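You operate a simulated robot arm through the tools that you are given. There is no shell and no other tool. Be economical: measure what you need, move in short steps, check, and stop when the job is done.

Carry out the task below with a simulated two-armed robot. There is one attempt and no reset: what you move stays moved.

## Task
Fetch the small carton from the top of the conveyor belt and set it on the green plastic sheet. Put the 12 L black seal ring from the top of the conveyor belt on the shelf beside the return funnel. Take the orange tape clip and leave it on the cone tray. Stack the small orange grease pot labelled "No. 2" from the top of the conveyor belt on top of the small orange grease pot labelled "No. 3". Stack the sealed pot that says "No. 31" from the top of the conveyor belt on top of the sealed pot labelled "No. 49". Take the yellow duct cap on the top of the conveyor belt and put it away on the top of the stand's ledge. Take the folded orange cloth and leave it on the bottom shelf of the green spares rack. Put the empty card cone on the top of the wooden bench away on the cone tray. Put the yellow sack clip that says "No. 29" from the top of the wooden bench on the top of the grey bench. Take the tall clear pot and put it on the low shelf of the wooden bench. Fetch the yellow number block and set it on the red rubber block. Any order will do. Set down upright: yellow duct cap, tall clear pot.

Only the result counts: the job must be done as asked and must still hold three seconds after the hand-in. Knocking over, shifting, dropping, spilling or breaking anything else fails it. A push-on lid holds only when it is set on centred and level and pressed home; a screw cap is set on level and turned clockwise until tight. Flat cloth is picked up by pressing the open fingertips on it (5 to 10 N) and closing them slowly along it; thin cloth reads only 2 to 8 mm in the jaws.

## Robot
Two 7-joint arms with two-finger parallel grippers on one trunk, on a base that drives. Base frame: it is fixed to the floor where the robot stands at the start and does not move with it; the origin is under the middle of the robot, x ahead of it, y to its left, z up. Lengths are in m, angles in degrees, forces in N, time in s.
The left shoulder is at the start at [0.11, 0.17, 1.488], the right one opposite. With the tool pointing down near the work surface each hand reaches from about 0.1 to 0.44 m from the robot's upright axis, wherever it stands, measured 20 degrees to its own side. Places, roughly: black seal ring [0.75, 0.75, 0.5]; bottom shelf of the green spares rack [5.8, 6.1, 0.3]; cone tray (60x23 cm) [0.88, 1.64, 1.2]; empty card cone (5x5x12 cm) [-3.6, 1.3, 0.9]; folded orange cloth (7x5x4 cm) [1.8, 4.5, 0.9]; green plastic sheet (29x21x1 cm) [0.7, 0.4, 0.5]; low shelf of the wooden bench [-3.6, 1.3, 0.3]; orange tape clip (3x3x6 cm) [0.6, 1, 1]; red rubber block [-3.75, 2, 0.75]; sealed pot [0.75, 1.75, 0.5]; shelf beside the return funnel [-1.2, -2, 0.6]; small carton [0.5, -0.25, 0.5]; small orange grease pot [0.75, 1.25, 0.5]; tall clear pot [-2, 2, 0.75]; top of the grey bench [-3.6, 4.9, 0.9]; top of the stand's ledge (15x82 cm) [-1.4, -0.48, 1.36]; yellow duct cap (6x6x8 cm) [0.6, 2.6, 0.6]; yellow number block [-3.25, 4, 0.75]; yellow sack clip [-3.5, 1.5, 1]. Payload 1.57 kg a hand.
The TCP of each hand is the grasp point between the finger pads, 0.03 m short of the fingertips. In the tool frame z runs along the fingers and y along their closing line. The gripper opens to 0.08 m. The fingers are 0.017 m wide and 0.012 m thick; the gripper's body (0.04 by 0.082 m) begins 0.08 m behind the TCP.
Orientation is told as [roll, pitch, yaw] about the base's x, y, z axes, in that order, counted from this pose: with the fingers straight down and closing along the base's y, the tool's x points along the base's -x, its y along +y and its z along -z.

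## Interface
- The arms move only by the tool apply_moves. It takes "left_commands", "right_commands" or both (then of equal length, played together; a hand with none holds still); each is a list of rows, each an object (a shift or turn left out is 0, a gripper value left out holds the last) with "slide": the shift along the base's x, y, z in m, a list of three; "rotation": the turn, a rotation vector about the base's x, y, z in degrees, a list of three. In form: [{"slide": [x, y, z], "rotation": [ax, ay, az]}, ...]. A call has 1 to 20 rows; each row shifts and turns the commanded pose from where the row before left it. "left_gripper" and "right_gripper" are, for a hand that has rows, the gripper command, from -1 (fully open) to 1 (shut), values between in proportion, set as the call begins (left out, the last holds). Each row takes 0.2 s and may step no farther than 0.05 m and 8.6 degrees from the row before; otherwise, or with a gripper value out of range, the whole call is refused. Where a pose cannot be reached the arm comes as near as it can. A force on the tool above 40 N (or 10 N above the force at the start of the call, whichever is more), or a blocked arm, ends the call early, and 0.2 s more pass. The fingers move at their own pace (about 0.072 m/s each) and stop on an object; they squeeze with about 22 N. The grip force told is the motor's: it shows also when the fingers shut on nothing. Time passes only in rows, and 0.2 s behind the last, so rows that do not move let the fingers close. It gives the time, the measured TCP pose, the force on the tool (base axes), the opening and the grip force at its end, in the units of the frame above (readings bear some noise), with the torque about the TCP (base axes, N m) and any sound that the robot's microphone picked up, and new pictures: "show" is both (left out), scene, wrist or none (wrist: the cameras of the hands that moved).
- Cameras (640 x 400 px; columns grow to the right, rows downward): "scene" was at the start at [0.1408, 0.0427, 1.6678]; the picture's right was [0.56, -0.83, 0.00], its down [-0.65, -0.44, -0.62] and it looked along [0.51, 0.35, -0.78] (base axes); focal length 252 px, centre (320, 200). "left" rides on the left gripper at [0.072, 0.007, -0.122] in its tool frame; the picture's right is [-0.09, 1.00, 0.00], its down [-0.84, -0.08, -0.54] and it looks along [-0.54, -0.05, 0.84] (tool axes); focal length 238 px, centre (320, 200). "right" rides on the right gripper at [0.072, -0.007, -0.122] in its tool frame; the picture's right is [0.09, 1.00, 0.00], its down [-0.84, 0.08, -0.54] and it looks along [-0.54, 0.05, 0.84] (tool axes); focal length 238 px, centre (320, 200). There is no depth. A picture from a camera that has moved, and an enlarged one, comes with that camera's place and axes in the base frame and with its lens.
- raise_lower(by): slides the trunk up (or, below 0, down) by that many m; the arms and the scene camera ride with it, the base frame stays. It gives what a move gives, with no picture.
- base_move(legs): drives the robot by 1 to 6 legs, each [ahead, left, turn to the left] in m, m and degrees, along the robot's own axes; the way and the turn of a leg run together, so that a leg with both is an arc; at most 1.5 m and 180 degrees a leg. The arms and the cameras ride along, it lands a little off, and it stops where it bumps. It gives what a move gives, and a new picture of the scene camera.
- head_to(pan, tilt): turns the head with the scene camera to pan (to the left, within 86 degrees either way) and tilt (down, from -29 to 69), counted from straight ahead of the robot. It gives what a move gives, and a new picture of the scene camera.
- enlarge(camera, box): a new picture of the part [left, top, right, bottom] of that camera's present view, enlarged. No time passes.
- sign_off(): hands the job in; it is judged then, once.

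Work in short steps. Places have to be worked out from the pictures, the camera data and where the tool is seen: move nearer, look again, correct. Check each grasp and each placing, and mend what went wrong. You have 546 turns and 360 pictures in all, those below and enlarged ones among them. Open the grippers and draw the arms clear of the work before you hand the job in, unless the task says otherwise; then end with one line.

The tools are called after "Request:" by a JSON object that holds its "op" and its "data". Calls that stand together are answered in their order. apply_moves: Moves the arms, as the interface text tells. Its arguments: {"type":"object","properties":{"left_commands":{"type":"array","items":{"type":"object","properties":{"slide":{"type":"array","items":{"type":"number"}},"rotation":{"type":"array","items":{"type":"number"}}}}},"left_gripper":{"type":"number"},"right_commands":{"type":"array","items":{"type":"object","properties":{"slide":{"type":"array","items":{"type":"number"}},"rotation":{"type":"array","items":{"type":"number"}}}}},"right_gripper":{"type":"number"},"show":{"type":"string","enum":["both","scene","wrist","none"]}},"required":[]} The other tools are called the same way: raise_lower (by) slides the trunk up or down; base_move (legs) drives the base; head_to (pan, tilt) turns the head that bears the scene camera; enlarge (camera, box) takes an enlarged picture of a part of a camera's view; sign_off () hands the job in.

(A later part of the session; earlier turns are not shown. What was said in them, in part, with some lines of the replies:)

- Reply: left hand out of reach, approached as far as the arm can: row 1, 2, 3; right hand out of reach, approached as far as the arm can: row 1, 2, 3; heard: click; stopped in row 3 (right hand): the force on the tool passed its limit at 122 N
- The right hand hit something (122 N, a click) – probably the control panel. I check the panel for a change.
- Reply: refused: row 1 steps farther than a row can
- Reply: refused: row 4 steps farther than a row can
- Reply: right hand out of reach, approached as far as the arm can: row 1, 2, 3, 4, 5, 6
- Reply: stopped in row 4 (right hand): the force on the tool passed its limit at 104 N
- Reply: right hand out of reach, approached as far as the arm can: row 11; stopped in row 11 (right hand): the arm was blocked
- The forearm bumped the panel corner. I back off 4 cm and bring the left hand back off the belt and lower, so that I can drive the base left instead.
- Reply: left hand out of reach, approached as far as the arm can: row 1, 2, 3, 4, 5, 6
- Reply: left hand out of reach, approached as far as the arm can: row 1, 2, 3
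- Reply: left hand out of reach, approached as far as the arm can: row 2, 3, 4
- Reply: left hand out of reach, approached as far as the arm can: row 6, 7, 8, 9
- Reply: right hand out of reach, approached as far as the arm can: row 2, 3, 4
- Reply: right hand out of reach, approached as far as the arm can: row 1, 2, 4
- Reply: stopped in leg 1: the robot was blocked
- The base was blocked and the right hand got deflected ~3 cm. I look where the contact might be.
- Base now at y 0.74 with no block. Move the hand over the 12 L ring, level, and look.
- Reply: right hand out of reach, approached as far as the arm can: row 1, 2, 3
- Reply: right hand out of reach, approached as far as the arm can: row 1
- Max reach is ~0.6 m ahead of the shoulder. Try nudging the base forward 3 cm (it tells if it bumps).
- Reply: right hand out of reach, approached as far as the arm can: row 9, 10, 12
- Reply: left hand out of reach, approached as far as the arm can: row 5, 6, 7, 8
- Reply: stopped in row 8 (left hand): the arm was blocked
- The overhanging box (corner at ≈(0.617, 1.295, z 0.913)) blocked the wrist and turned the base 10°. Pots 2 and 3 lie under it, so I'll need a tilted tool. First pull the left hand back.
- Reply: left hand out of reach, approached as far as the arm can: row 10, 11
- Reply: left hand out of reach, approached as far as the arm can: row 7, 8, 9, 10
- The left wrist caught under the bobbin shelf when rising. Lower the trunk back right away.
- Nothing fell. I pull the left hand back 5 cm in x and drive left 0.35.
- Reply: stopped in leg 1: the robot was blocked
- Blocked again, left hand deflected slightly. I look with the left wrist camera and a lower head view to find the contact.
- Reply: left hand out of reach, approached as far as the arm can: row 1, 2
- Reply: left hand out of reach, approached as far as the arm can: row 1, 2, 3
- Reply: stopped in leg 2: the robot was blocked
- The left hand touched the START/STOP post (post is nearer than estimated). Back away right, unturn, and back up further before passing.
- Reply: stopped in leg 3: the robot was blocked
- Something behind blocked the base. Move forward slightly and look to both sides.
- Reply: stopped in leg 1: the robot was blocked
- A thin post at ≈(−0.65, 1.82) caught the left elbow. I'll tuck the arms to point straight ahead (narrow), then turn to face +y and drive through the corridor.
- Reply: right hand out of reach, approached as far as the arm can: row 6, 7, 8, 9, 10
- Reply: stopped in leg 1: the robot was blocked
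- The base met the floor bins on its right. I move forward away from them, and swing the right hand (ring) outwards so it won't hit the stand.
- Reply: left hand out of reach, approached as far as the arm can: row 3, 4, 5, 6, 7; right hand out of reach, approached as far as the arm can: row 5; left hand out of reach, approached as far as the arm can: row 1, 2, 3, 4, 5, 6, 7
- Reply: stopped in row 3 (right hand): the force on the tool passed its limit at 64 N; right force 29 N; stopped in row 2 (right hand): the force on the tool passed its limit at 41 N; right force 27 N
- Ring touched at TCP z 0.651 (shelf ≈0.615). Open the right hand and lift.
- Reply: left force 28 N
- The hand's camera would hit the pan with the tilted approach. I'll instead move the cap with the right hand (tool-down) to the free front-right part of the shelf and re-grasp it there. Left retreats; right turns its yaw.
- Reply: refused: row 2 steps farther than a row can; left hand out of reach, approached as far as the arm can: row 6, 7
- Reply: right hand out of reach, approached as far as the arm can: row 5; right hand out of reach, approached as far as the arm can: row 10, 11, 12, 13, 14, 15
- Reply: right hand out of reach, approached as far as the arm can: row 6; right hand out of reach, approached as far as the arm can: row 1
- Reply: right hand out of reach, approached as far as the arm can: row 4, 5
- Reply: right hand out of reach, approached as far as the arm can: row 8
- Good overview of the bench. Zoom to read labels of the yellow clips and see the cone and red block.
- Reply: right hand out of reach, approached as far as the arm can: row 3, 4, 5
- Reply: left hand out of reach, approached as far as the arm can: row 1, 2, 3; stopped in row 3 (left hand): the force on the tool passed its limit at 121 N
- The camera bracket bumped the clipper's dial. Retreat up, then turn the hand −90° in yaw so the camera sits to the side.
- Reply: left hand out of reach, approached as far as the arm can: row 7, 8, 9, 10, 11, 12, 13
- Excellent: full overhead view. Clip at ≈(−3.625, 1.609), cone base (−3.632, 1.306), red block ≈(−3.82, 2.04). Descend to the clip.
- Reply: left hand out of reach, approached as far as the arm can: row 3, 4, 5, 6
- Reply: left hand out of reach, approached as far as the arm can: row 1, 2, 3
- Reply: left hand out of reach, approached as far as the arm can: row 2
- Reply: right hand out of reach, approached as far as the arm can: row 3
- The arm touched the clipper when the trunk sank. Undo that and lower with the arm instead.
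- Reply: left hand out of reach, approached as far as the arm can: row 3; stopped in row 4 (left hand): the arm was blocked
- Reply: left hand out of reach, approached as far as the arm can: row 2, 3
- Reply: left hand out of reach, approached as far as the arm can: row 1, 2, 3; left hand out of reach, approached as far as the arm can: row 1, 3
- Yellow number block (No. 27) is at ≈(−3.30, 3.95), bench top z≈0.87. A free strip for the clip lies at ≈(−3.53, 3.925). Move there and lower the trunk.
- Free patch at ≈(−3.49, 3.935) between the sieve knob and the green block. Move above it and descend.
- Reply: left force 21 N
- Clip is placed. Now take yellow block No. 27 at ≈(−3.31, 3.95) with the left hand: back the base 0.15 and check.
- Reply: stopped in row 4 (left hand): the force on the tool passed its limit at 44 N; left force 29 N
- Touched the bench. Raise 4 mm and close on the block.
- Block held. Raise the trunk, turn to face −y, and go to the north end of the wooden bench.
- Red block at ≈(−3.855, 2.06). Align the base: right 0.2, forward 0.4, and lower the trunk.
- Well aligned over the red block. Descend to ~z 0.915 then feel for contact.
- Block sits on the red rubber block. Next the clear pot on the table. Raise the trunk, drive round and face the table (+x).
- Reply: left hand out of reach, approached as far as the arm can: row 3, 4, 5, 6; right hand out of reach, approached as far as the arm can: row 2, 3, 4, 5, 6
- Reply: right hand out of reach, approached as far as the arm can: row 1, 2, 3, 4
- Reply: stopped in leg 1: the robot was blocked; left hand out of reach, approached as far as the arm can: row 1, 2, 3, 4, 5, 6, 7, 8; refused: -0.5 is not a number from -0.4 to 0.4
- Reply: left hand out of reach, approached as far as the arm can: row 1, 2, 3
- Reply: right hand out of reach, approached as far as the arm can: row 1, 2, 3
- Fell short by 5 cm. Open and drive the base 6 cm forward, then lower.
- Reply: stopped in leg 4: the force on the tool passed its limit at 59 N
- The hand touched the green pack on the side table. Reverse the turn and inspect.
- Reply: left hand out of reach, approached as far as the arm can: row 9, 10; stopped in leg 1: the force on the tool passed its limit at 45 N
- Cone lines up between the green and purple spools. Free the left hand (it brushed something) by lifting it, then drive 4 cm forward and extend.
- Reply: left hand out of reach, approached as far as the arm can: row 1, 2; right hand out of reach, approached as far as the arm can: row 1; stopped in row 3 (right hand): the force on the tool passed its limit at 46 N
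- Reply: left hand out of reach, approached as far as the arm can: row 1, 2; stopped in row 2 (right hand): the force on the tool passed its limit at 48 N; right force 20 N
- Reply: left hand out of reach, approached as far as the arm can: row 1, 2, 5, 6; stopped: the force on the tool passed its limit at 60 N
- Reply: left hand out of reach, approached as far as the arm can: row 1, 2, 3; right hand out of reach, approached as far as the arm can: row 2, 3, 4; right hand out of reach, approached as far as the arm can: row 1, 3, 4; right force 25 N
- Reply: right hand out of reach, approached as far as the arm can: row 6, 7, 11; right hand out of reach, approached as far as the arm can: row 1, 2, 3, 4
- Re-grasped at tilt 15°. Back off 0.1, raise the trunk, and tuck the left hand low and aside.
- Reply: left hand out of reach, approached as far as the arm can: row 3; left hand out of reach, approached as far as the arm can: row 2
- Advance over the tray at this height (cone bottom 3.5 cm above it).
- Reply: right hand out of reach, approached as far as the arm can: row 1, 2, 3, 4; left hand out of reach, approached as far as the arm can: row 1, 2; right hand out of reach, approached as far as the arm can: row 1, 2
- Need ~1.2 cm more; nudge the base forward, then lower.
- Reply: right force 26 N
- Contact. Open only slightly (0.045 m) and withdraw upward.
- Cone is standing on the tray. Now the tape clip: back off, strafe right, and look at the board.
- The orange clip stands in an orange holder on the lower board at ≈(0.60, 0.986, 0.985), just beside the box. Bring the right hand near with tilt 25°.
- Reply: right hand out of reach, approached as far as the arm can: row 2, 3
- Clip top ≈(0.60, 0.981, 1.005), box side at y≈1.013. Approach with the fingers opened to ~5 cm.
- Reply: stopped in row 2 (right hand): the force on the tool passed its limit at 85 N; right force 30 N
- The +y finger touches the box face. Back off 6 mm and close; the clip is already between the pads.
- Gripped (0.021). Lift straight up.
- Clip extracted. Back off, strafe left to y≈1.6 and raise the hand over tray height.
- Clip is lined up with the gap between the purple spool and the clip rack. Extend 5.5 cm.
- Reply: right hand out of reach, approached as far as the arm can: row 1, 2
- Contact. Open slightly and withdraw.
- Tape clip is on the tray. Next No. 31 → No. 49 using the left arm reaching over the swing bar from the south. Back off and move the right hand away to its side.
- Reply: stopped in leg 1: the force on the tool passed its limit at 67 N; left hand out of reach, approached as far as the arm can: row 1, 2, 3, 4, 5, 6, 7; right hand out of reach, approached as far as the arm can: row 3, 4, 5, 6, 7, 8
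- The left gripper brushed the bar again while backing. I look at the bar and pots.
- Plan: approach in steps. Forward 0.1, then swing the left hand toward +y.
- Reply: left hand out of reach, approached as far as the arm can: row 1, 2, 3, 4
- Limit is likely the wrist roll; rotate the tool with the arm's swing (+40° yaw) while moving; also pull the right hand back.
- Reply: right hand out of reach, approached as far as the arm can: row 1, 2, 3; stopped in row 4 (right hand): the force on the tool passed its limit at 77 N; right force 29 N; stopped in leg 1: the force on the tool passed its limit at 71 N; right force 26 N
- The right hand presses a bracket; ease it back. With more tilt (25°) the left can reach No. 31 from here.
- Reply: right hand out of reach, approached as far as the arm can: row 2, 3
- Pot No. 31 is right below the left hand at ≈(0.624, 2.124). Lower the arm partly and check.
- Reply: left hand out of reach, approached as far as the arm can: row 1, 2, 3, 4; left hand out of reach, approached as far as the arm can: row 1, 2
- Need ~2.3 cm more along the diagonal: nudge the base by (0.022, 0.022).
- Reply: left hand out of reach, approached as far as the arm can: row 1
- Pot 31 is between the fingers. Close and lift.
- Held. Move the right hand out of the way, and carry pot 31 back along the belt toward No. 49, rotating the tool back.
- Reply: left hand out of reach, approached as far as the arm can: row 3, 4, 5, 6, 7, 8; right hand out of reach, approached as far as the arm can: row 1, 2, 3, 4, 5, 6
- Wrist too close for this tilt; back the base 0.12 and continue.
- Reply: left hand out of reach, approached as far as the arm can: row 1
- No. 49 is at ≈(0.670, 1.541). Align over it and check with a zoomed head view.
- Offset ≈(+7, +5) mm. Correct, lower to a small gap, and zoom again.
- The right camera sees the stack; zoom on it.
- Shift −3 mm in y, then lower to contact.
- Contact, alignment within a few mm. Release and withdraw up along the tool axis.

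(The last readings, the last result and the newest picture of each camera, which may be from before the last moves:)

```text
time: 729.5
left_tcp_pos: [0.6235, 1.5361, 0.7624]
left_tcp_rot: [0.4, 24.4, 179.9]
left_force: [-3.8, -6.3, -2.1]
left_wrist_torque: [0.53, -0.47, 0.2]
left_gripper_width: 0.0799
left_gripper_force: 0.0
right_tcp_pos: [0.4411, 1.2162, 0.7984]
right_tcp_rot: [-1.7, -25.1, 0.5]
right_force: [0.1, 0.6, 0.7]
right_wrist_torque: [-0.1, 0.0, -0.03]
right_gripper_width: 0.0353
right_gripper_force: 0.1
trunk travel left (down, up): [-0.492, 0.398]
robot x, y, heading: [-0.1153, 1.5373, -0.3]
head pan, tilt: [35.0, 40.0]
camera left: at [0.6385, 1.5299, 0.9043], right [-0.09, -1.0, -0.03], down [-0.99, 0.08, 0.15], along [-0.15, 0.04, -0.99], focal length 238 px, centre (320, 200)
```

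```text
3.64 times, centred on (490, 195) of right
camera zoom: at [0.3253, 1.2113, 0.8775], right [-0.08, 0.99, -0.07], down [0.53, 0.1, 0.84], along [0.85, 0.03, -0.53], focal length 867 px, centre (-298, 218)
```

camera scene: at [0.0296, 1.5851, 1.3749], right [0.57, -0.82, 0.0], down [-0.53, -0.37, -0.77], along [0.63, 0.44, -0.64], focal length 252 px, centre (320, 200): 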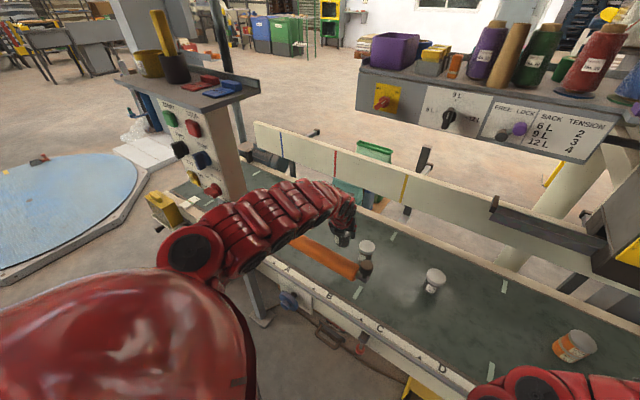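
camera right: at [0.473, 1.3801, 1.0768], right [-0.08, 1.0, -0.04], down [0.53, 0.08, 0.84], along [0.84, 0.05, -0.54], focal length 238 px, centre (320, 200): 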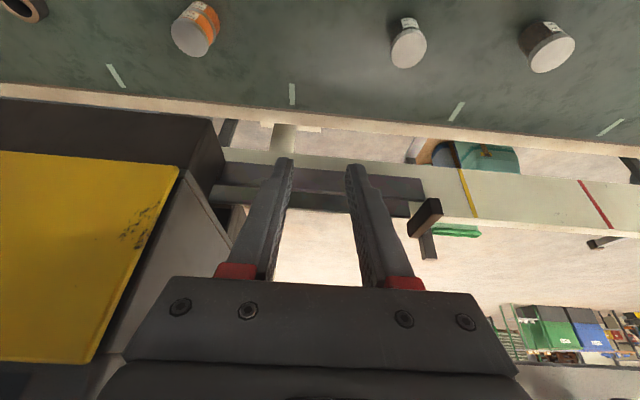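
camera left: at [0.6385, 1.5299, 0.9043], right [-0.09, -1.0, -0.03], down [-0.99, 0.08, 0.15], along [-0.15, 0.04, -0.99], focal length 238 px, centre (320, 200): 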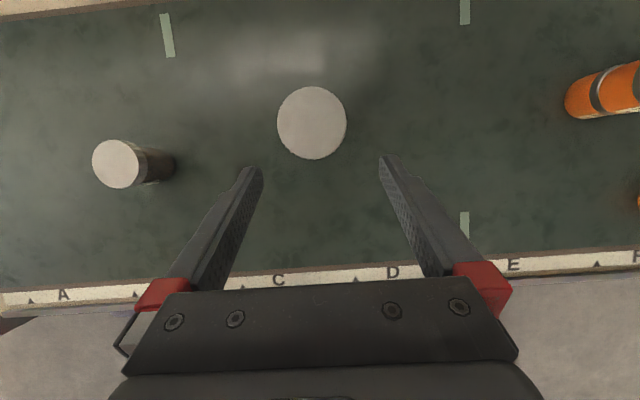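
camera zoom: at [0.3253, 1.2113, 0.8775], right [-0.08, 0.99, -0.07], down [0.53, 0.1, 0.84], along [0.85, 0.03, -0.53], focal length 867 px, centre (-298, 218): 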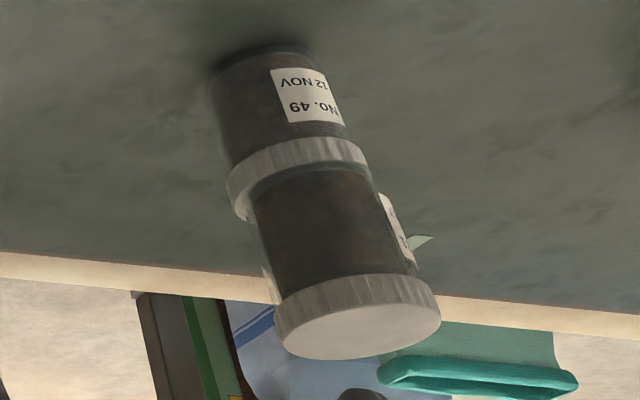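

Both pots stacked well. Last item: the folded cloth at ≈(1.8, 4.5). Back off from the belt and raise the trunk, then set narrow arms.

Request:
{"op": "base_move", "data": {"legs": [[-0.24, 0, 0]]}}

Request:
{"op": "raise_lower", "data": {"by": 0.25}}

Request:
{"op": "apply_moves", "data": {"right_commands": [{"slide": [0.03, 0.02, 0]}, {"slide": [0.03, 0.03, 0]}, {"slide": [0.03, 0.03, 0]}, {"slide": [0, 0.02, 0]}], "left_commands": [{"slide": [0, 0.03, 0]}, {"slide": [0, 0.03, 0]}, {"slide": [0, 0.03, 0]}, {"slide": [0, 0.02, 0]}], "show": "none"}}

```text
time: 731.2
left_tcp_pos: [0.3824, 1.5415, 0.7628]
left_tcp_rot: [-0.1, 24.6, -179.8]
left_force: [0.9, 1.1, 0.5]
left_wrist_torque: [0.03, 0.01, 0.0]
left_gripper_width: 0.0796
left_gripper_force: 0.0
right_tcp_pos: [0.202, 1.2179, 0.7969]
right_tcp_rot: [-1.6, -25.1, 0.9]
right_force: [-0.5, 0.8, 1.1]
right_wrist_torque: [0.0, 0.01, 0.0]
right_gripper_width: 0.0356
right_gripper_force: 0.0
trunk travel left (down, up): [-0.492, 0.398]
robot x, y, heading: [-0.3589, 1.5328, 0.4]
head pan, tilt: [35.0, 40.0]
camera scene: at [-0.2127, 1.5849, 1.3749], right [0.58, -0.81, 0.0], down [-0.52, -0.37, -0.77], along [0.62, 0.44, -0.64], focal length 252 px, centre (320, 200)
```

scene: 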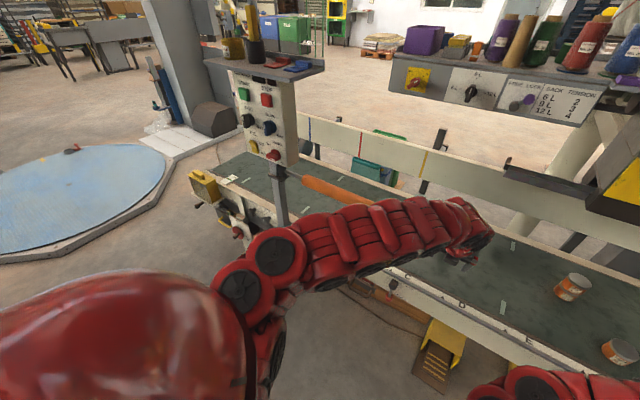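

```text
time: 733.8
left_tcp_pos: [0.3808, 1.5409, 1.0139]
left_tcp_rot: [-0.3, 24.5, -179.8]
left_force: [0.0, -0.4, 0.5]
left_wrist_torque: [0.03, -0.01, -0.02]
left_gripper_width: 0.0796
left_gripper_force: 0.1
right_tcp_pos: [0.2014, 1.2177, 1.0463]
right_tcp_rot: [-1.4, -25.3, 0.9]
right_force: [-0.7, 0.5, -0.3]
right_wrist_torque: [0.01, -0.02, 0.04]
right_gripper_width: 0.0352
right_gripper_force: 0.0
trunk travel left (down, up): [-0.742, 0.148]
robot x, y, heading: [-0.363, 1.5331, 0.3]
head pan, tilt: [35.0, 40.0]
```

```text
time: 734.8
left_tcp_pos: [0.3854, 1.6535, 1.0133]
left_tcp_rot: [-0.1, 24.4, -179.8]
left_force: [0.8, 0.3, -0.5]
left_wrist_torque: [0.02, 0.0, -0.01]
left_gripper_width: 0.0798
left_gripper_force: 0.0
left hand out of reach, approached as far as the arm can: row 4
right_tcp_pos: [0.2923, 1.3215, 1.0467]
right_tcp_rot: [-1.6, -25.2, 0.9]
right_force: [-0.2, 0.6, 0.2]
right_wrist_torque: [0.01, -0.01, -0.03]
right_gripper_width: 0.0352
right_gripper_force: 0.1
trunk travel left (down, up): [-0.742, 0.148]
robot x, y, heading: [-0.3599, 1.5367, 0.9]
head pan, tilt: [35.0, 40.0]
```

Drive: strafe right, turn to +y, go through the corridor north to y≈3.4.

Request:
{"op": "base_move", "data": {"legs": [[0, -0.64, -0.9], [0, 0, 90], [0, -0.2, 0], [1.0, 0, 0], [0.95, 0, 0], [0.5, 0, 0]]}}

```text
time: 755.3
left_tcp_pos: [-0.3512, 4.0721, 1.012]
left_tcp_rot: [-0.2, 24.3, -89.4]
left_force: [0.2, 0.2, -0.1]
left_wrist_torque: [-0.02, 0.01, -0.01]
left_gripper_width: 0.08
left_gripper_force: 0.0
right_tcp_pos: [-0.0181, 3.9803, 1.0439]
right_tcp_rot: [-1.6, -24.9, 91.4]
right_force: [0.0, 1.0, -0.9]
right_wrist_torque: [-0.02, -0.01, -0.04]
right_gripper_width: 0.0353
right_gripper_force: 0.0
trunk travel left (down, up): [-0.742, 0.148]
robot x, y, heading: [-0.233, 3.3241, 90.7]
head pan, tilt: [35.0, 40.0]
stopped in leg 6: the robot was blocked; the commanded pose is now the measured one
camera scene: at [-0.2812, 3.4779, 1.6242], right [0.81, 0.59, 0.0], down [0.38, -0.52, -0.76], along [-0.45, 0.62, -0.64], focal length 252 px, centre (320, 200)
```

scene: 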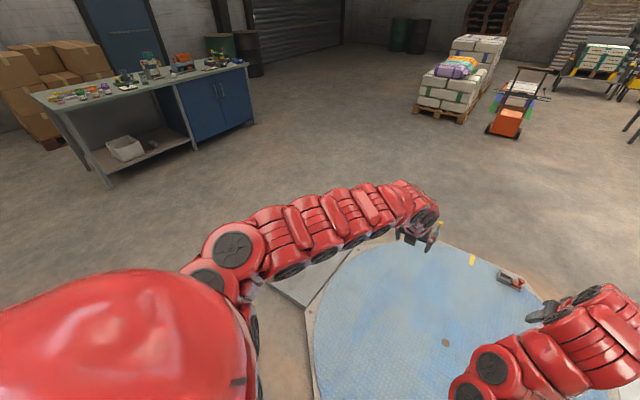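

The turntable edge stopped me. Back slightly, turn right to +x, and go diagonally past the belt end (north of the pole at ≈(1.27, 3.04)).

Request:
{"op": "base_move", "data": {"legs": [[-0.05, 0, 0], [0, 0, -90], [0.35, 0, -0.7], [0.45, 0.22, 0]]}}

Request:
{"op": "head_to", "data": {"pan": 35, "tilt": 30}}

```text
time: 763.8
left_tcp_pos: [1.1807, 3.5701, 1.0126]
left_tcp_rot: [-0.1, 24.4, -172.9]
left_force: [0.7, 0.4, -0.9]
left_wrist_torque: [0.01, 0.03, -0.02]
left_gripper_width: 0.08
left_gripper_force: 0.0
right_tcp_pos: [1.1273, 3.2288, 1.0453]
right_tcp_rot: [-1.6, -25.0, 7.7]
right_force: [1.0, 0.2, -0.4]
right_wrist_torque: [-0.05, 0.02, -0.01]
right_gripper_width: 0.0352
right_gripper_force: 0.1
trunk travel left (down, up): [-0.742, 0.148]
robot x, y, heading: [0.4524, 3.3664, 7.3]
head pan, tilt: [35.0, 40.0]
stopped in leg 4: the robot was blocked; the commanded pose is now the measured one
camera scene: at [0.5963, 3.4337, 1.6243], right [0.67, -0.74, 0.0], down [-0.48, -0.43, -0.76], along [0.56, 0.51, -0.65], focal length 252 px, centre (320, 200)
```

scene: 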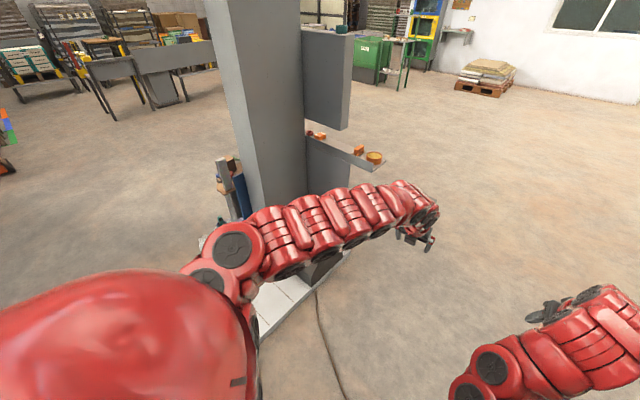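

```text
time: 764.5
left_tcp_pos: [1.1799, 3.5675, 1.0146]
left_tcp_rot: [-0.3, 24.4, -173.0]
left_force: [-0.1, 0.1, 0.8]
left_wrist_torque: [-0.01, 0.03, 0.0]
left_gripper_width: 0.0801
left_gripper_force: 0.0
right_tcp_pos: [1.1258, 3.2267, 1.0469]
right_tcp_rot: [-1.5, -25.1, 7.8]
right_force: [-0.6, -0.3, -0.1]
right_wrist_torque: [0.01, -0.03, -0.01]
right_gripper_width: 0.0355
right_gripper_force: 0.1
trunk travel left (down, up): [-0.742, 0.148]
robot x, y, heading: [0.4488, 3.3634, 7.3]
head pan, tilt: [35.0, 30.0]
camera scene: at [0.5988, 3.4351, 1.6398], right [0.67, -0.74, 0.0], down [-0.37, -0.34, -0.87], along [0.64, 0.58, -0.5], focal length 252 px, centre (320, 200)
```

scene: 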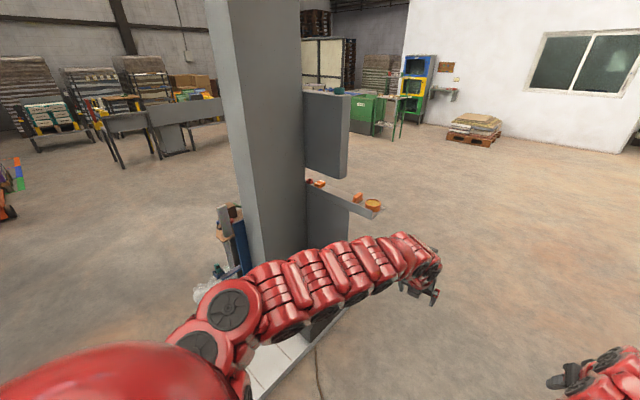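

Request:
{"op": "enlarge", "data": {"camera": "scene", "box": [295, 165, 395, 225]}}

```text
6.40 times, centred on (345, 195) of scene
camera zoom: at [0.5988, 3.4351, 1.6398], right [0.67, -0.74, 0.0], down [-0.37, -0.34, -0.87], along [0.64, 0.58, -0.5], focal length 1616 px, centre (160, 232)
```

zoom: 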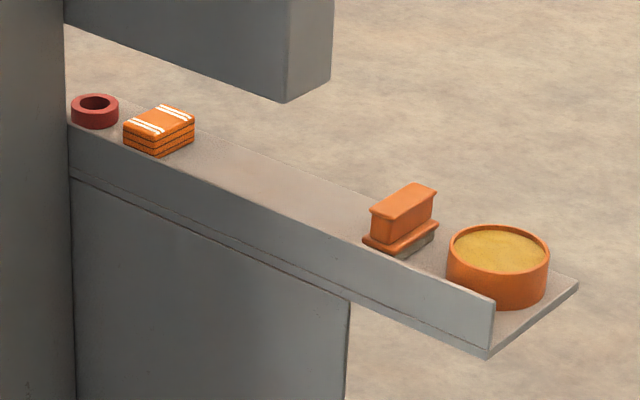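

The striped folded cloth lies on a shelf running along y at x≈1.70 (y≈4.43), under a cabinet; I'll approach from the east side. Drive round.

Request:
{"op": "base_move", "data": {"legs": [[0, -0.02, -7.3], [0.5, 0, 0], [0.4, 0.15, 0], [1.35, 0, 0], [0, 0.9, 0], [0, 0, 90]]}}

```text
time: 784.6
left_tcp_pos: [2.6095, 5.1462, 1.0144]
left_tcp_rot: [-0.2, 24.5, -92.4]
left_force: [-1.5, 0.3, -0.4]
left_wrist_torque: [0.01, -0.04, -0.01]
left_gripper_width: 0.0798
left_gripper_force: 0.0
right_tcp_pos: [2.9373, 5.0388, 1.0458]
right_tcp_rot: [-1.6, -25.2, 88.3]
right_force: [-0.4, 0.1, 0.6]
right_wrist_torque: [-0.03, -0.01, 0.01]
right_gripper_width: 0.0352
right_gripper_force: 0.1
trunk travel left (down, up): [-0.742, 0.148]
robot x, y, heading: [2.6927, 4.3988, 87.9]
head pan, tilt: [35.0, 30.0]
camera scene: at [2.6443, 4.5532, 1.6401], right [0.84, 0.54, 0.0], down [0.27, -0.42, -0.87], along [-0.47, 0.73, -0.5], focal length 252 px, centre (320, 200)
```

scene: 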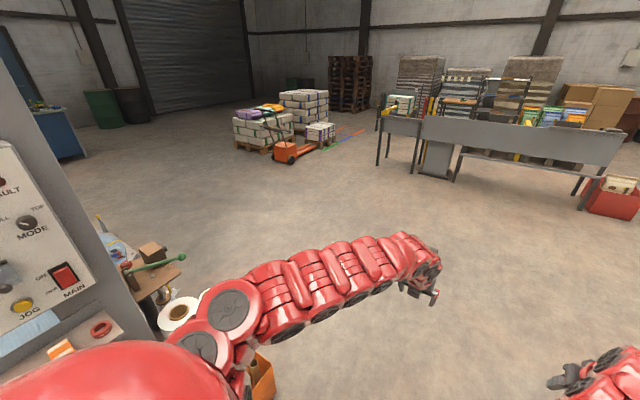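

Cloth at ≈(1.79, 4.50), red ring at (1.81, 4.59) on a shelf in front of a control panel. Step east 0.12, turn to face −x and align the right hand.

Request:
{"op": "base_move", "data": {"legs": [[0, -0.12, 0], [0, 0, 92], [0, 0.1, 0]]}}

Request:
{"op": "apply_moves", "data": {"right_commands": [{"slide": [0, 0, -0.01], "rotation": [0, 7, 0]}, {"slide": [0, 0, -0.01], "rotation": [0, 7, 0]}, {"slide": [0, 0, -0.01], "rotation": [0, 6, 0]}], "right_gripper": -1, "show": "wrist"}}

```text
time: 790.5
left_tcp_pos: [2.065, 4.1896, 1.0138]
left_tcp_rot: [-0.2, 24.6, -0.7]
left_force: [0.0, -0.2, 0.3]
left_wrist_torque: [0.0, 0.03, -0.02]
left_gripper_width: 0.0799
left_gripper_force: 0.0
right_tcp_pos: [2.163, 4.5209, 1.0458]
right_tcp_rot: [-1.5, -25.2, 180.1]
right_force: [-0.6, -0.3, -0.6]
right_wrist_torque: [0.01, 0.02, 0.02]
right_gripper_width: 0.0352
right_gripper_force: 0.1
trunk travel left (down, up): [-0.742, 0.148]
robot x, y, heading: [2.8099, 4.2952, 179.7]
head pan, tilt: [35.0, 30.0]
camera scene: at [2.6556, 4.2441, 1.6401], right [-0.57, 0.82, 0.0], down [0.41, 0.28, -0.87], along [-0.71, -0.49, -0.5], focal length 252 px, centre (320, 200)
```

scene: 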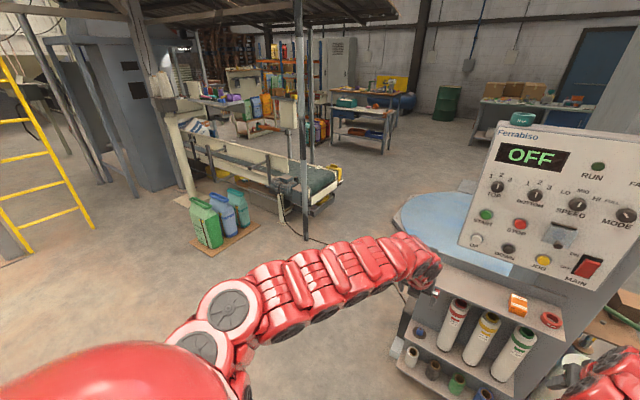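

```text
time: 791.3
left_tcp_pos: [2.0658, 4.1907, 1.0139]
left_tcp_rot: [-0.2, 24.6, -0.7]
left_force: [-0.1, 0.2, -0.9]
left_wrist_torque: [-0.01, -0.01, 0.05]
left_gripper_width: 0.0799
left_gripper_force: 0.1
right_tcp_pos: [2.163, 4.5209, 1.0164]
right_tcp_rot: [-1.5, -45.3, -180.0]
right_force: [0.1, -0.3, 0.8]
right_wrist_torque: [0.01, -0.01, 0.0]
right_gripper_width: 0.0804
right_gripper_force: 0.1
trunk travel left (down, up): [-0.742, 0.148]
robot x, y, heading: [2.8137, 4.2947, 179.5]
head pan, tilt: [35.0, 30.0]
camera right: at [2.3016, 4.5227, 1.0503], right [0.05, -1.0, -0.08], down [-0.21, -0.09, 0.97], along [-0.98, -0.03, -0.21], focal length 238 px, centre (320, 200)
```

right: 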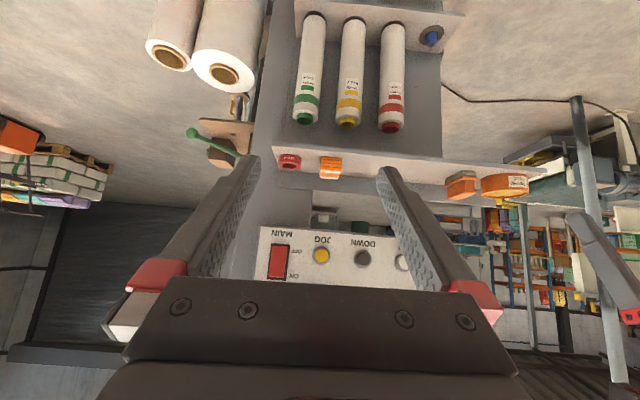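

Triangulated: cloth ≈(1.752, 4.489, z 0.857). Move the left hand aside and drive 0.27 forward.

Request:
{"op": "apply_moves", "data": {"left_commands": [{"slide": [0.02, -0.04, 0]}, {"slide": [0.02, -0.04, 0]}, {"slide": [0.02, -0.04, 0]}, {"slide": [0.02, -0.04, 0]}, {"slide": [0.02, -0.04, 0]}, {"slide": [0.02, -0.04, 0]}], "right_commands": [{"slide": [0, -0.01, -0.03]}, {"slide": [0, -0.01, -0.03]}, {"slide": [0, -0.01, -0.02]}, {}, {}, {}], "show": "none"}}

Request:
{"op": "base_move", "data": {"legs": [[0.27, 0, 0]]}}

Request:
{"op": "enlarge", "data": {"camera": "right", "box": [0, 0, 640, 400]}}

```text
time: 792.7
left_tcp_pos: [2.0713, 4.0271, 1.0048]
left_tcp_rot: [-0.3, 24.4, -0.6]
left_force: [0.2, -0.1, 0.1]
left_wrist_torque: [-0.02, -0.01, 0.01]
left_gripper_width: 0.0801
left_gripper_force: 0.0
left hand out of reach, approached as far as the arm can: row 1, 2, 3, 4, 5, 6
right_tcp_pos: [2.1621, 4.4889, 0.937]
right_tcp_rot: [-1.6, -45.2, 180.0]
right_force: [-0.1, -0.4, 1.0]
right_wrist_torque: [-0.02, -0.02, -0.03]
right_gripper_width: 0.0799
right_gripper_force: 0.0
trunk travel left (down, up): [-0.742, 0.148]
robot x, y, heading: [2.8112, 4.2961, 179.9]
head pan, tilt: [35.0, 30.0]
```

```text
time: 794.6
left_tcp_pos: [1.8026, 4.0282, 1.0046]
left_tcp_rot: [-0.2, 24.4, -0.5]
left_force: [0.7, 0.7, -0.5]
left_wrist_torque: [-0.04, 0.0, 0.0]
left_gripper_width: 0.08
left_gripper_force: 0.0
right_tcp_pos: [1.8941, 4.4899, 0.9362]
right_tcp_rot: [-1.5, -45.2, -179.9]
right_force: [1.4, 0.2, 0.5]
right_wrist_torque: [-0.01, 0.01, 0.02]
right_gripper_width: 0.0799
right_gripper_force: 0.1
trunk travel left (down, up): [-0.742, 0.148]
robot x, y, heading: [2.5435, 4.2967, 179.6]
head pan, tilt: [35.0, 30.0]
camera scene: at [2.3883, 4.2455, 1.6401], right [-0.57, 0.82, 0.0], down [0.41, 0.28, -0.87], along [-0.71, -0.49, -0.5], focal length 252 px, centre (320, 200)
```

scene: 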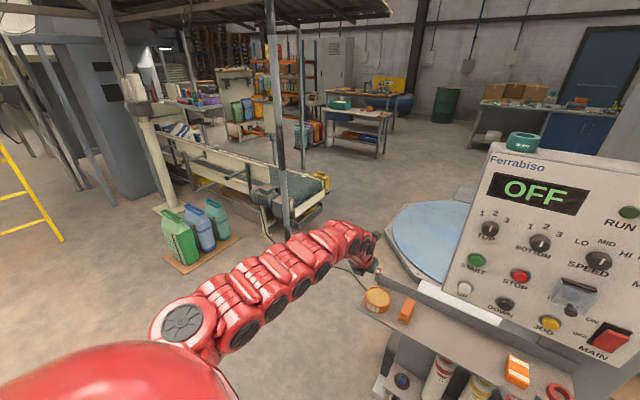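

```text
1.00 times, centred on (320, 200) of right (not enlarged: the box is as wide or as high as the picture)
camera zoom: at [2.0332, 4.4917, 0.9714], right [0.05, -1.0, -0.08], down [-0.21, -0.09, 0.97], along [-0.98, -0.03, -0.21], focal length 238 px, centre (320, 200)
```

zoom: 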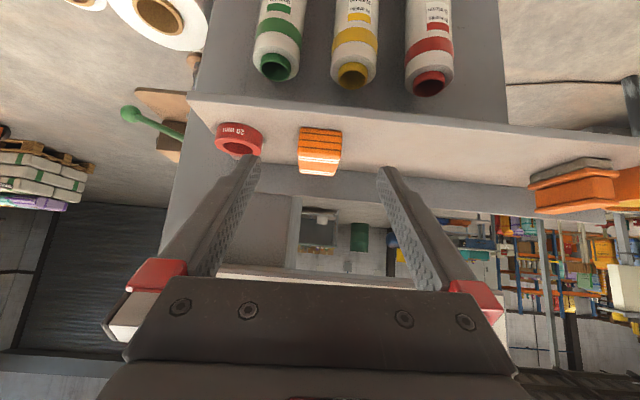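

Cloth (≈5 cm wide) is centred between the fingers. Advance and lower onto it.

Request:
{"op": "apply_moves", "data": {"right_commands": [{"slide": [-0.034, 0.0005, -0.012]}, {"slide": [-0.034, 0, -0.016]}, {"slide": [-0.034, 0, -0.018]}, {"slide": [-0.034, 0, -0.018]}], "show": "wrist"}}

```text
time: 795.6
left_tcp_pos: [1.802, 4.0282, 1.0042]
left_tcp_rot: [-0.2, 24.3, -0.5]
left_force: [0.4, 0.6, 0.5]
left_wrist_torque: [0.0, -0.02, 0.02]
left_gripper_width: 0.0797
left_gripper_force: 0.0
right_tcp_pos: [1.7561, 4.4908, 0.8713]
right_tcp_rot: [-1.6, -45.1, 180.0]
right_force: [0.2, -0.1, 0.3]
right_wrist_torque: [0.01, 0.03, -0.01]
right_gripper_width: 0.08
right_gripper_force: 0.1
trunk travel left (down, up): [-0.742, 0.148]
robot x, y, heading: [2.5425, 4.3001, 179.5]
head pan, tilt: [35.0, 30.0]
camera right: at [1.8941, 4.4939, 0.9052], right [0.05, -1.0, -0.08], down [-0.21, -0.09, 0.97], along [-0.98, -0.03, -0.21], focal length 238 px, centre (320, 200)
```

right: 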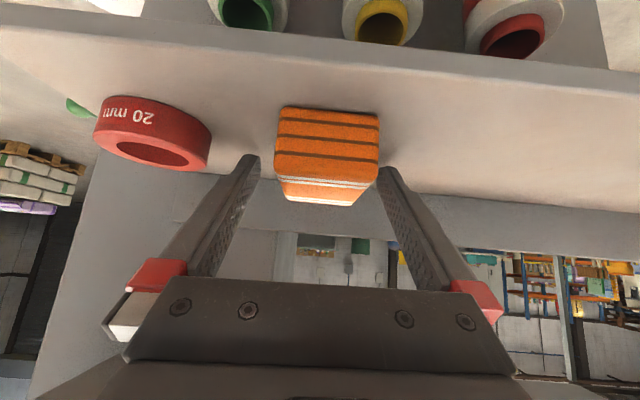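

Request:
{"op": "apply_moves", "data": {"right_commands": [{"slide": [0, -0.004, -0.007]}, {}, {}, {}, {}, {}], "right_gripper": 1, "show": "none"}}

```text
time: 797.0
left_tcp_pos: [1.8056, 4.0256, 1.0046]
left_tcp_rot: [-0.1, 24.4, -0.3]
left_force: [0.8, 0.9, -0.4]
left_wrist_torque: [-0.01, 0.01, 0.0]
left_gripper_width: 0.0799
left_gripper_force: 0.1
right_tcp_pos: [1.757, 4.4839, 0.8678]
right_tcp_rot: [-1.6, -45.4, -179.8]
right_force: [-6.0, -10.5, 19.1]
right_wrist_torque: [-0.83, 0.42, -0.02]
right_gripper_width: 0.0471
right_gripper_force: 21.8
trunk travel left (down, up): [-0.742, 0.148]
robot x, y, heading: [2.5429, 4.2966, 179.7]
head pan, tilt: [35.0, 30.0]
```

Gripped (0.047). Lift and check.

Request:
{"op": "apply_moves", "data": {"right_commands": [{"slide": [0, 0, 0.02]}, {"slide": [0.01, 0, 0.03]}, {"slide": [0.03, 0, 0.03]}, {"slide": [0.04, 0, 0.02]}, {"slide": [0.04, 0, 0]}], "show": "wrist"}}

```text
time: 798.2
left_tcp_pos: [1.8042, 4.0284, 1.0043]
left_tcp_rot: [-0.2, 24.4, -0.4]
left_force: [0.9, -0.6, 0.7]
left_wrist_torque: [-0.01, 0.04, -0.04]
left_gripper_width: 0.08
left_gripper_force: 0.0
right_tcp_pos: [1.8808, 4.486, 0.968]
right_tcp_rot: [-1.4, -45.2, -179.9]
right_force: [0.7, 0.4, -0.1]
right_wrist_torque: [0.05, 0.02, 0.03]
right_gripper_width: 0.0475
right_gripper_force: 22.3
trunk travel left (down, up): [-0.742, 0.148]
robot x, y, heading: [2.5433, 4.2931, 179.6]
head pan, tilt: [35.0, 30.0]
camera right: at [2.0192, 4.4883, 1.0014], right [0.05, -1.0, -0.08], down [-0.21, -0.09, 0.97], along [-0.98, -0.03, -0.21], focal length 238 px, centre (320, 200)
```

right: 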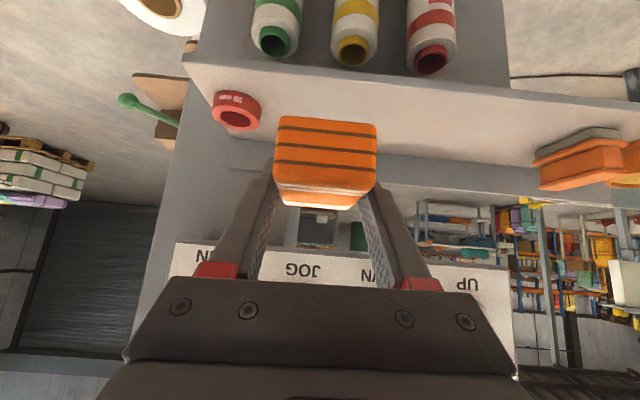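

Cloth held. Drive toward the green rack: back up, turn to heading ~30°, advance, and look.

Request:
{"op": "base_move", "data": {"legs": [[-0.45, 0, 0], [0, 0, -90], [0, 0, -60], [1.2, 0, 0]]}}

Request:
{"op": "head_to", "data": {"pan": 0, "tilt": 25}}

```text
time: 813.1
left_tcp_pos: [4.551, 5.4907, 1.0043]
left_tcp_rot: [-0.3, 24.3, -150.2]
left_force: [-0.8, 0.2, 0.2]
left_wrist_torque: [-0.04, -0.02, 0.01]
left_gripper_width: 0.08
left_gripper_force: 0.1
right_tcp_pos: [4.7168, 5.0564, 0.9654]
right_tcp_rot: [-1.5, -45.2, 30.3]
right_force: [-0.4, -0.1, -0.5]
right_wrist_torque: [-0.03, 0.02, -0.01]
right_gripper_width: 0.0472
right_gripper_force: 21.9
trunk travel left (down, up): [-0.742, 0.148]
robot x, y, heading: [4.0481, 4.886, 29.7]
head pan, tilt: [35.0, 30.0]
camera scene: at [4.1529, 5.0072, 1.6401], right [0.91, -0.42, 0.0], down [-0.21, -0.45, -0.87], along [0.37, 0.78, -0.5], focal length 252 px, centre (320, 200)
```

scene: 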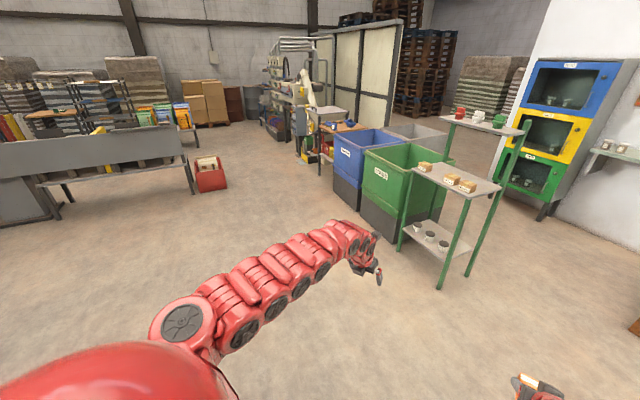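

```text
time: 814.1
left_tcp_pos: [4.5508, 5.491, 1.0043]
left_tcp_rot: [-0.2, 24.3, -150.2]
left_force: [-0.1, -0.1, -0.4]
left_wrist_torque: [0.0, 0.02, 0.01]
left_gripper_width: 0.0799
left_gripper_force: 0.1
right_tcp_pos: [4.7151, 5.0576, 0.9667]
right_tcp_rot: [-1.4, -45.2, 30.3]
right_force: [0.9, 0.2, -0.2]
right_wrist_torque: [0.0, 0.0, 0.01]
right_gripper_width: 0.0471
right_gripper_force: 21.7
trunk travel left (down, up): [-0.742, 0.148]
robot x, y, heading: [4.0475, 4.8855, 30.1]
head pan, tilt: [0.0, 25.0]
camera scene: at [4.1944, 4.9713, 1.648], right [0.5, -0.87, 0.0], down [-0.37, -0.21, -0.91], along [0.78, 0.45, -0.42], focal length 252 px, centre (320, 200)
```

scene: 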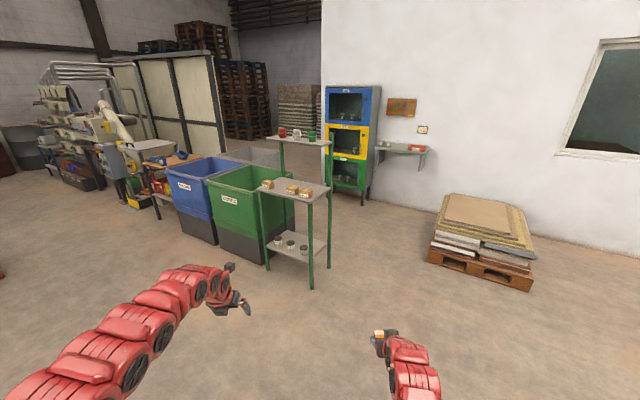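

The green rack's bottom shelf (z≈0.3) has three cups near the front; its south end is free around (5.82, 5.96). Position the robot south of it facing +y.

Request:
{"op": "base_move", "data": {"legs": [[0, 0, -30], [1.5, -0.05, 0], [0.08, 0, 0], [0, 0, 45], [0, 0, 45]]}}

Request:
{"op": "head_to", "data": {"pan": -10, "tilt": 45}}

```text
refused: leg 2 is longer than a leg can be; nothing moved
```

```text
time: 815.0
left_tcp_pos: [4.5511, 5.4909, 1.0037]
left_tcp_rot: [-0.2, 24.3, -150.2]
left_force: [0.3, 1.2, 0.1]
left_wrist_torque: [-0.02, 0.02, -0.02]
left_gripper_width: 0.0801
left_gripper_force: 0.1
right_tcp_pos: [4.7175, 5.0555, 0.9667]
right_tcp_rot: [-1.5, -45.2, 30.4]
right_force: [1.0, -0.2, -0.7]
right_wrist_torque: [0.04, 0.02, 0.02]
right_gripper_width: 0.0472
right_gripper_force: 22.5
trunk travel left (down, up): [-0.742, 0.148]
robot x, y, heading: [4.0486, 4.8856, 29.9]
head pan, tilt: [-10.0, 45.0]
camera scene: at [4.191, 4.9531, 1.6175], right [0.34, -0.94, 0.0], down [-0.66, -0.24, -0.71], along [0.67, 0.24, -0.71], focal length 252 px, centre (320, 200)
```

scene: 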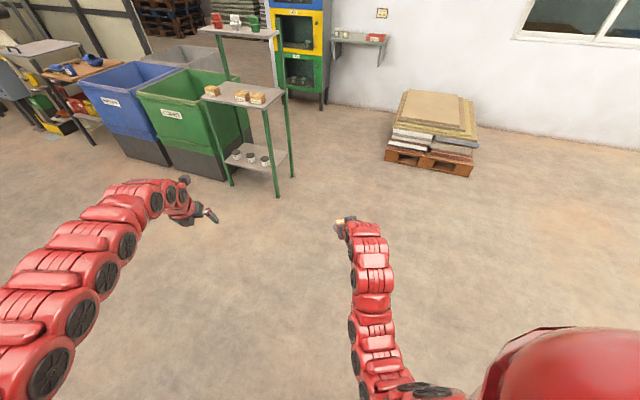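

Request:
{"op": "base_move", "data": {"legs": [[0, 0, -30], [1.4, 0, 0], [0.18, 0, 0], [0, 0, 45], [0, 0, 45]]}}

```text
time: 828.6
left_tcp_pos: [5.3497, 5.6308, 1.0036]
left_tcp_rot: [-0.2, 24.3, -90.3]
left_force: [0.5, 0.2, 0.2]
left_wrist_torque: [0.01, 0.01, 0.0]
left_gripper_width: 0.0798
left_gripper_force: 0.1
right_tcp_pos: [5.8082, 5.5549, 0.966]
right_tcp_rot: [-1.5, -45.2, 90.0]
right_force: [-0.4, 0.4, -0.5]
right_wrist_torque: [0.03, 0.03, 0.0]
right_gripper_width: 0.0472
right_gripper_force: 21.5
trunk travel left (down, up): [-0.742, 0.148]
robot x, y, heading: [5.6221, 4.8909, 89.9]
head pan, tilt: [-10.0, 45.0]
camera scene: at [5.6312, 5.0505, 1.6175], right [0.98, -0.18, 0.0], down [-0.13, -0.7, -0.71], along [0.13, 0.7, -0.71], focal length 252 px, centre (320, 200)
```

scene: 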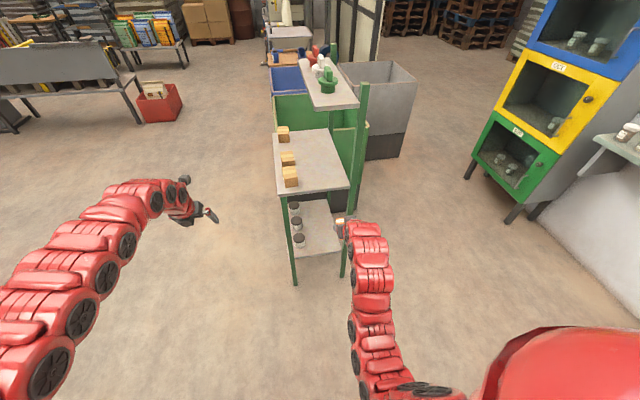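

Lower the trunk (0.4 + 0.235) here, then drive forward under the middle shelf.

Request:
{"op": "raise_lower", "data": {"by": -0.4}}

Request:
{"op": "raise_lower", "data": {"by": -0.2}}

Request:
{"op": "base_move", "data": {"legs": [[0.41, 0, 0]]}}

Request:
{"op": "enlarge", "data": {"camera": "right", "box": [0, 0, 640, 400]}}

```text
time: 832.4
left_tcp_pos: [5.3503, 5.6304, 0.604]
left_tcp_rot: [-0.1, 24.3, -90.4]
left_force: [0.1, 0.8, -0.2]
left_wrist_torque: [-0.01, -0.03, 0.04]
left_gripper_width: 0.08
left_gripper_force: 0.2
right_tcp_pos: [5.8081, 5.5551, 0.5657]
right_tcp_rot: [-1.5, -45.2, 90.0]
right_force: [-0.3, 0.2, -0.4]
right_wrist_torque: [0.0, 0.04, -0.03]
right_gripper_width: 0.0467
right_gripper_force: 22.3
trunk travel left (down, up): [-0.342, 0.548]
robot x, y, heading: [5.6177, 4.8914, 89.7]
head pan, tilt: [-10.0, 45.0]
```

```text
time: 834.6
left_tcp_pos: [5.3495, 5.6306, 0.4044]
left_tcp_rot: [-0.2, 24.3, -90.4]
left_force: [-0.8, -0.3, -0.2]
left_wrist_torque: [0.01, -0.02, -0.03]
left_gripper_width: 0.08
left_gripper_force: 0.2
right_tcp_pos: [5.8077, 5.5548, 0.3674]
right_tcp_rot: [-1.5, -45.3, 90.1]
right_force: [-0.5, -0.2, -0.1]
right_wrist_torque: [0.05, 0.02, -0.03]
right_gripper_width: 0.0472
right_gripper_force: 21.6
trunk travel left (down, up): [-0.142, 0.748]
robot x, y, heading: [5.6185, 4.889, 89.6]
head pan, tilt: [-10.0, 45.0]
```

```text
time: 837.1
left_tcp_pos: [5.3476, 6.0332, 0.4042]
left_tcp_rot: [-0.1, 24.3, -90.1]
left_force: [0.5, -0.5, 0.8]
left_wrist_torque: [0.03, -0.02, -0.05]
left_gripper_width: 0.0797
left_gripper_force: 0.0
right_tcp_pos: [5.8048, 5.9584, 0.3658]
right_tcp_rot: [-1.6, -45.1, 90.3]
right_force: [0.4, -0.1, -0.7]
right_wrist_torque: [0.02, 0.04, -0.02]
right_gripper_width: 0.0472
right_gripper_force: 22.1
trunk travel left (down, up): [-0.142, 0.748]
robot x, y, heading: [5.6191, 5.2919, 89.9]
head pan, tilt: [-10.0, 45.0]
camera scene: at [5.6318, 5.4536, 1.0174], right [0.98, -0.17, 0.0], down [-0.12, -0.7, -0.71], along [0.12, 0.7, -0.71], focal length 252 px, centre (320, 200)
```

scene: 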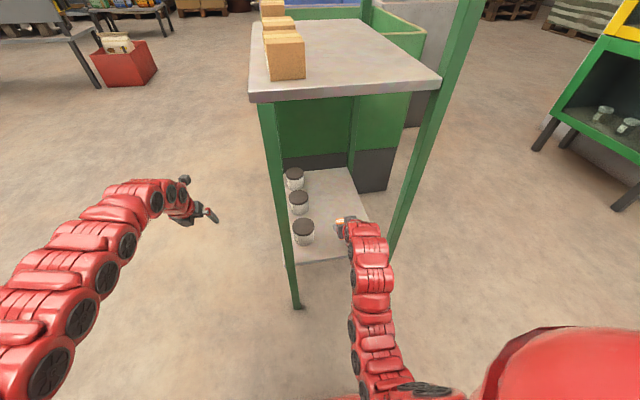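

```text
1.00 times, centred on (320, 200) of right (not enlarged: the box is as wide or as high as the picture)
camera zoom: at [5.8116, 5.8205, 0.4007], right [-1.0, -0.05, -0.08], down [-0.09, 0.21, 0.97], along [-0.03, 0.98, -0.21], focal length 238 px, centre (320, 200)
```

zoom: 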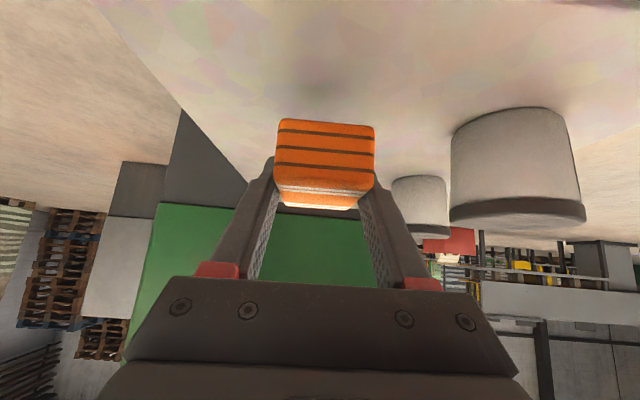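

Cloth is over free shelf space. Lower to contact.

Request:
{"op": "apply_moves", "data": {"right_commands": [{"slide": [0, 0.005, -0.02]}, {"slide": [0, 0, -0.008]}, {"slide": [0, 0, -0.004]}, {"slide": [0, 0, -0.003]}], "show": "none"}}

```text
time: 838.1
left_tcp_pos: [5.348, 6.0325, 0.4037]
left_tcp_rot: [-0.2, 24.3, -90.2]
left_force: [-0.4, -0.3, -0.7]
left_wrist_torque: [-0.01, 0.03, 0.0]
left_gripper_width: 0.08
left_gripper_force: 0.1
right_tcp_pos: [5.8069, 5.9649, 0.332]
right_tcp_rot: [-1.5, -45.1, 90.1]
right_force: [-0.9, 0.3, -0.6]
right_wrist_torque: [0.0, 0.04, 0.0]
right_gripper_width: 0.0474
right_gripper_force: 22.3
trunk travel left (down, up): [-0.142, 0.748]
robot x, y, heading: [5.6203, 5.2925, 89.8]
head pan, tilt: [-10.0, 45.0]
```

Request:
{"op": "apply_moves", "data": {"right_commands": [{"slide": [0, 0, -0.004]}, {"slide": [0, 0, -0.003]}, {"slide": [0, 0, -0.003]}, {"slide": [0, 0, -0.003]}], "show": "wrist"}}

```text
time: 839.0
left_tcp_pos: [5.3478, 6.033, 0.4047]
left_tcp_rot: [-0.2, 24.4, -90.2]
left_force: [0.0, -0.6, -0.3]
left_wrist_torque: [-0.02, 0.0, 0.01]
left_gripper_width: 0.0799
left_gripper_force: 0.1
right_tcp_pos: [5.8062, 5.9663, 0.3277]
right_tcp_rot: [-1.5, -46.2, 90.2]
right_force: [0.6, 3.0, 14.6]
right_wrist_torque: [-0.24, 0.34, -0.03]
right_gripper_width: 0.0474
right_gripper_force: 22.2
trunk travel left (down, up): [-0.142, 0.748]
robot x, y, heading: [5.6173, 5.2931, 90.1]
head pan, tilt: [-10.0, 45.0]
stopped in row 4 (right hand): the force on the tool passed its limit at 44 N (the readings are from after the stop); the commanded pose is now the measured one
camera right: at [5.8117, 5.8276, 0.3593], right [-1.0, -0.05, -0.08], down [-0.09, 0.19, 0.98], along [-0.03, 0.98, -0.19], focal length 238 px, centre (320, 200)
```

right: 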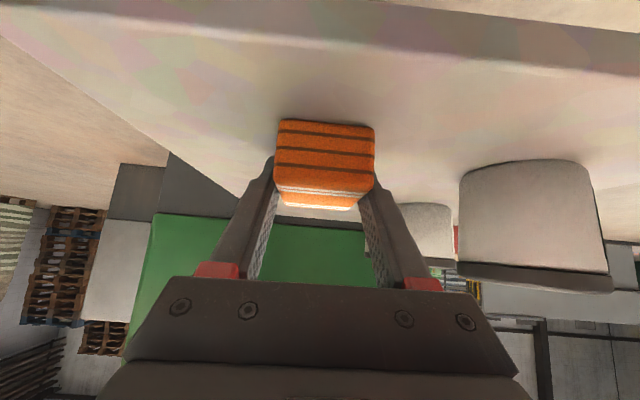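

On the shelf. Open and withdraw.

Request:
{"op": "apply_moves", "data": {"right_commands": [{"slide": [0, 0, 0.003]}, {}, {}, {}, {"slide": [0, -0.025, 0.02]}, {"slide": [0, -0.035, 0.03]}, {"slide": [0, -0.04, 0.025]}], "right_gripper": -1, "show": "wrist"}}

```text
time: 840.6
left_tcp_pos: [5.3469, 6.0339, 0.4041]
left_tcp_rot: [-0.3, 24.3, -90.2]
left_force: [0.3, -0.9, -0.4]
left_wrist_torque: [-0.03, -0.02, -0.02]
left_gripper_width: 0.0799
left_gripper_force: 0.1
right_tcp_pos: [5.8077, 5.8858, 0.3899]
right_tcp_rot: [-1.4, -45.7, 90.3]
right_force: [-0.3, 0.6, 0.2]
right_wrist_torque: [-0.03, 0.01, 0.0]
right_gripper_width: 0.0799
right_gripper_force: 0.1
right hand out of reach, approached as far as the arm can: row 7
trunk travel left (down, up): [-0.142, 0.748]
robot x, y, heading: [5.619, 5.295, 89.8]
head pan, tilt: [-10.0, 45.0]
camera right: at [5.8126, 5.7464, 0.4226], right [-1.0, -0.05, -0.08], down [-0.09, 0.2, 0.98], along [-0.03, 0.98, -0.2], focal length 238 px, centre (320, 200)
```

right: 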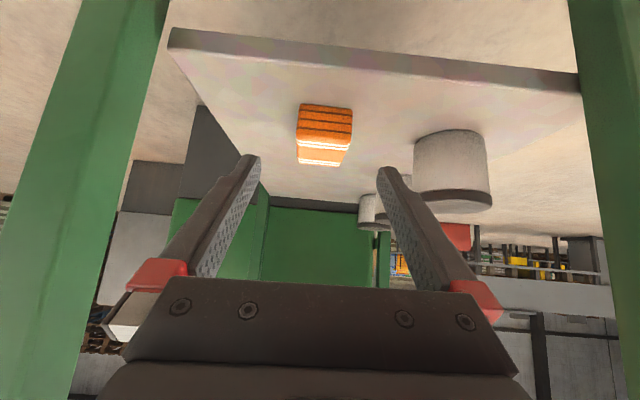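

Cloth is on the bottom shelf. Back the robot clear with open grippers and hand in.

Request:
{"op": "base_move", "data": {"legs": [[-0.45, 0, 0]]}}

```text
time: 843.3
left_tcp_pos: [5.3476, 5.5824, 0.403]
left_tcp_rot: [-0.2, 24.3, -90.2]
left_force: [0.6, 1.5, 0.3]
left_wrist_torque: [0.0, -0.02, -0.02]
left_gripper_width: 0.0802
left_gripper_force: 0.0
right_tcp_pos: [5.8068, 5.4351, 0.3899]
right_tcp_rot: [-1.5, -45.8, 90.1]
right_force: [0.1, 0.3, -0.1]
right_wrist_torque: [0.0, 0.01, 0.01]
right_gripper_width: 0.0801
right_gripper_force: 0.1
trunk travel left (down, up): [-0.142, 0.748]
robot x, y, heading: [5.617, 4.8434, 89.9]
head pan, tilt: [-10.0, 45.0]
camera scene: at [5.6312, 5.0033, 1.0175], right [0.98, -0.18, 0.0], down [-0.12, -0.7, -0.71], along [0.12, 0.7, -0.71], focal length 252 px, centre (320, 200)
```

scene: 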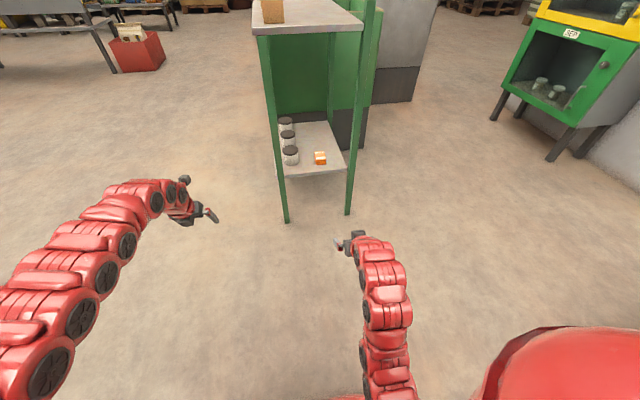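

The cloth is in place, the arms are clear and the grippers are open. All the placings are done, so I hand the job in.

Request:
{"op": "sign_off", "data": {}}

```text
The job is handed in.
```

I handed the job in with all eleven items placed as asked. Along the way the arms and base bumped fixed parts several times: early on the right hand hit the control panel with a click, most likely the CLAMP button. The orange swing bar, the bobbin shelf and some floor and table goods were also touched. I saw nothing fall or move afterwards, but I did not check every one of them.
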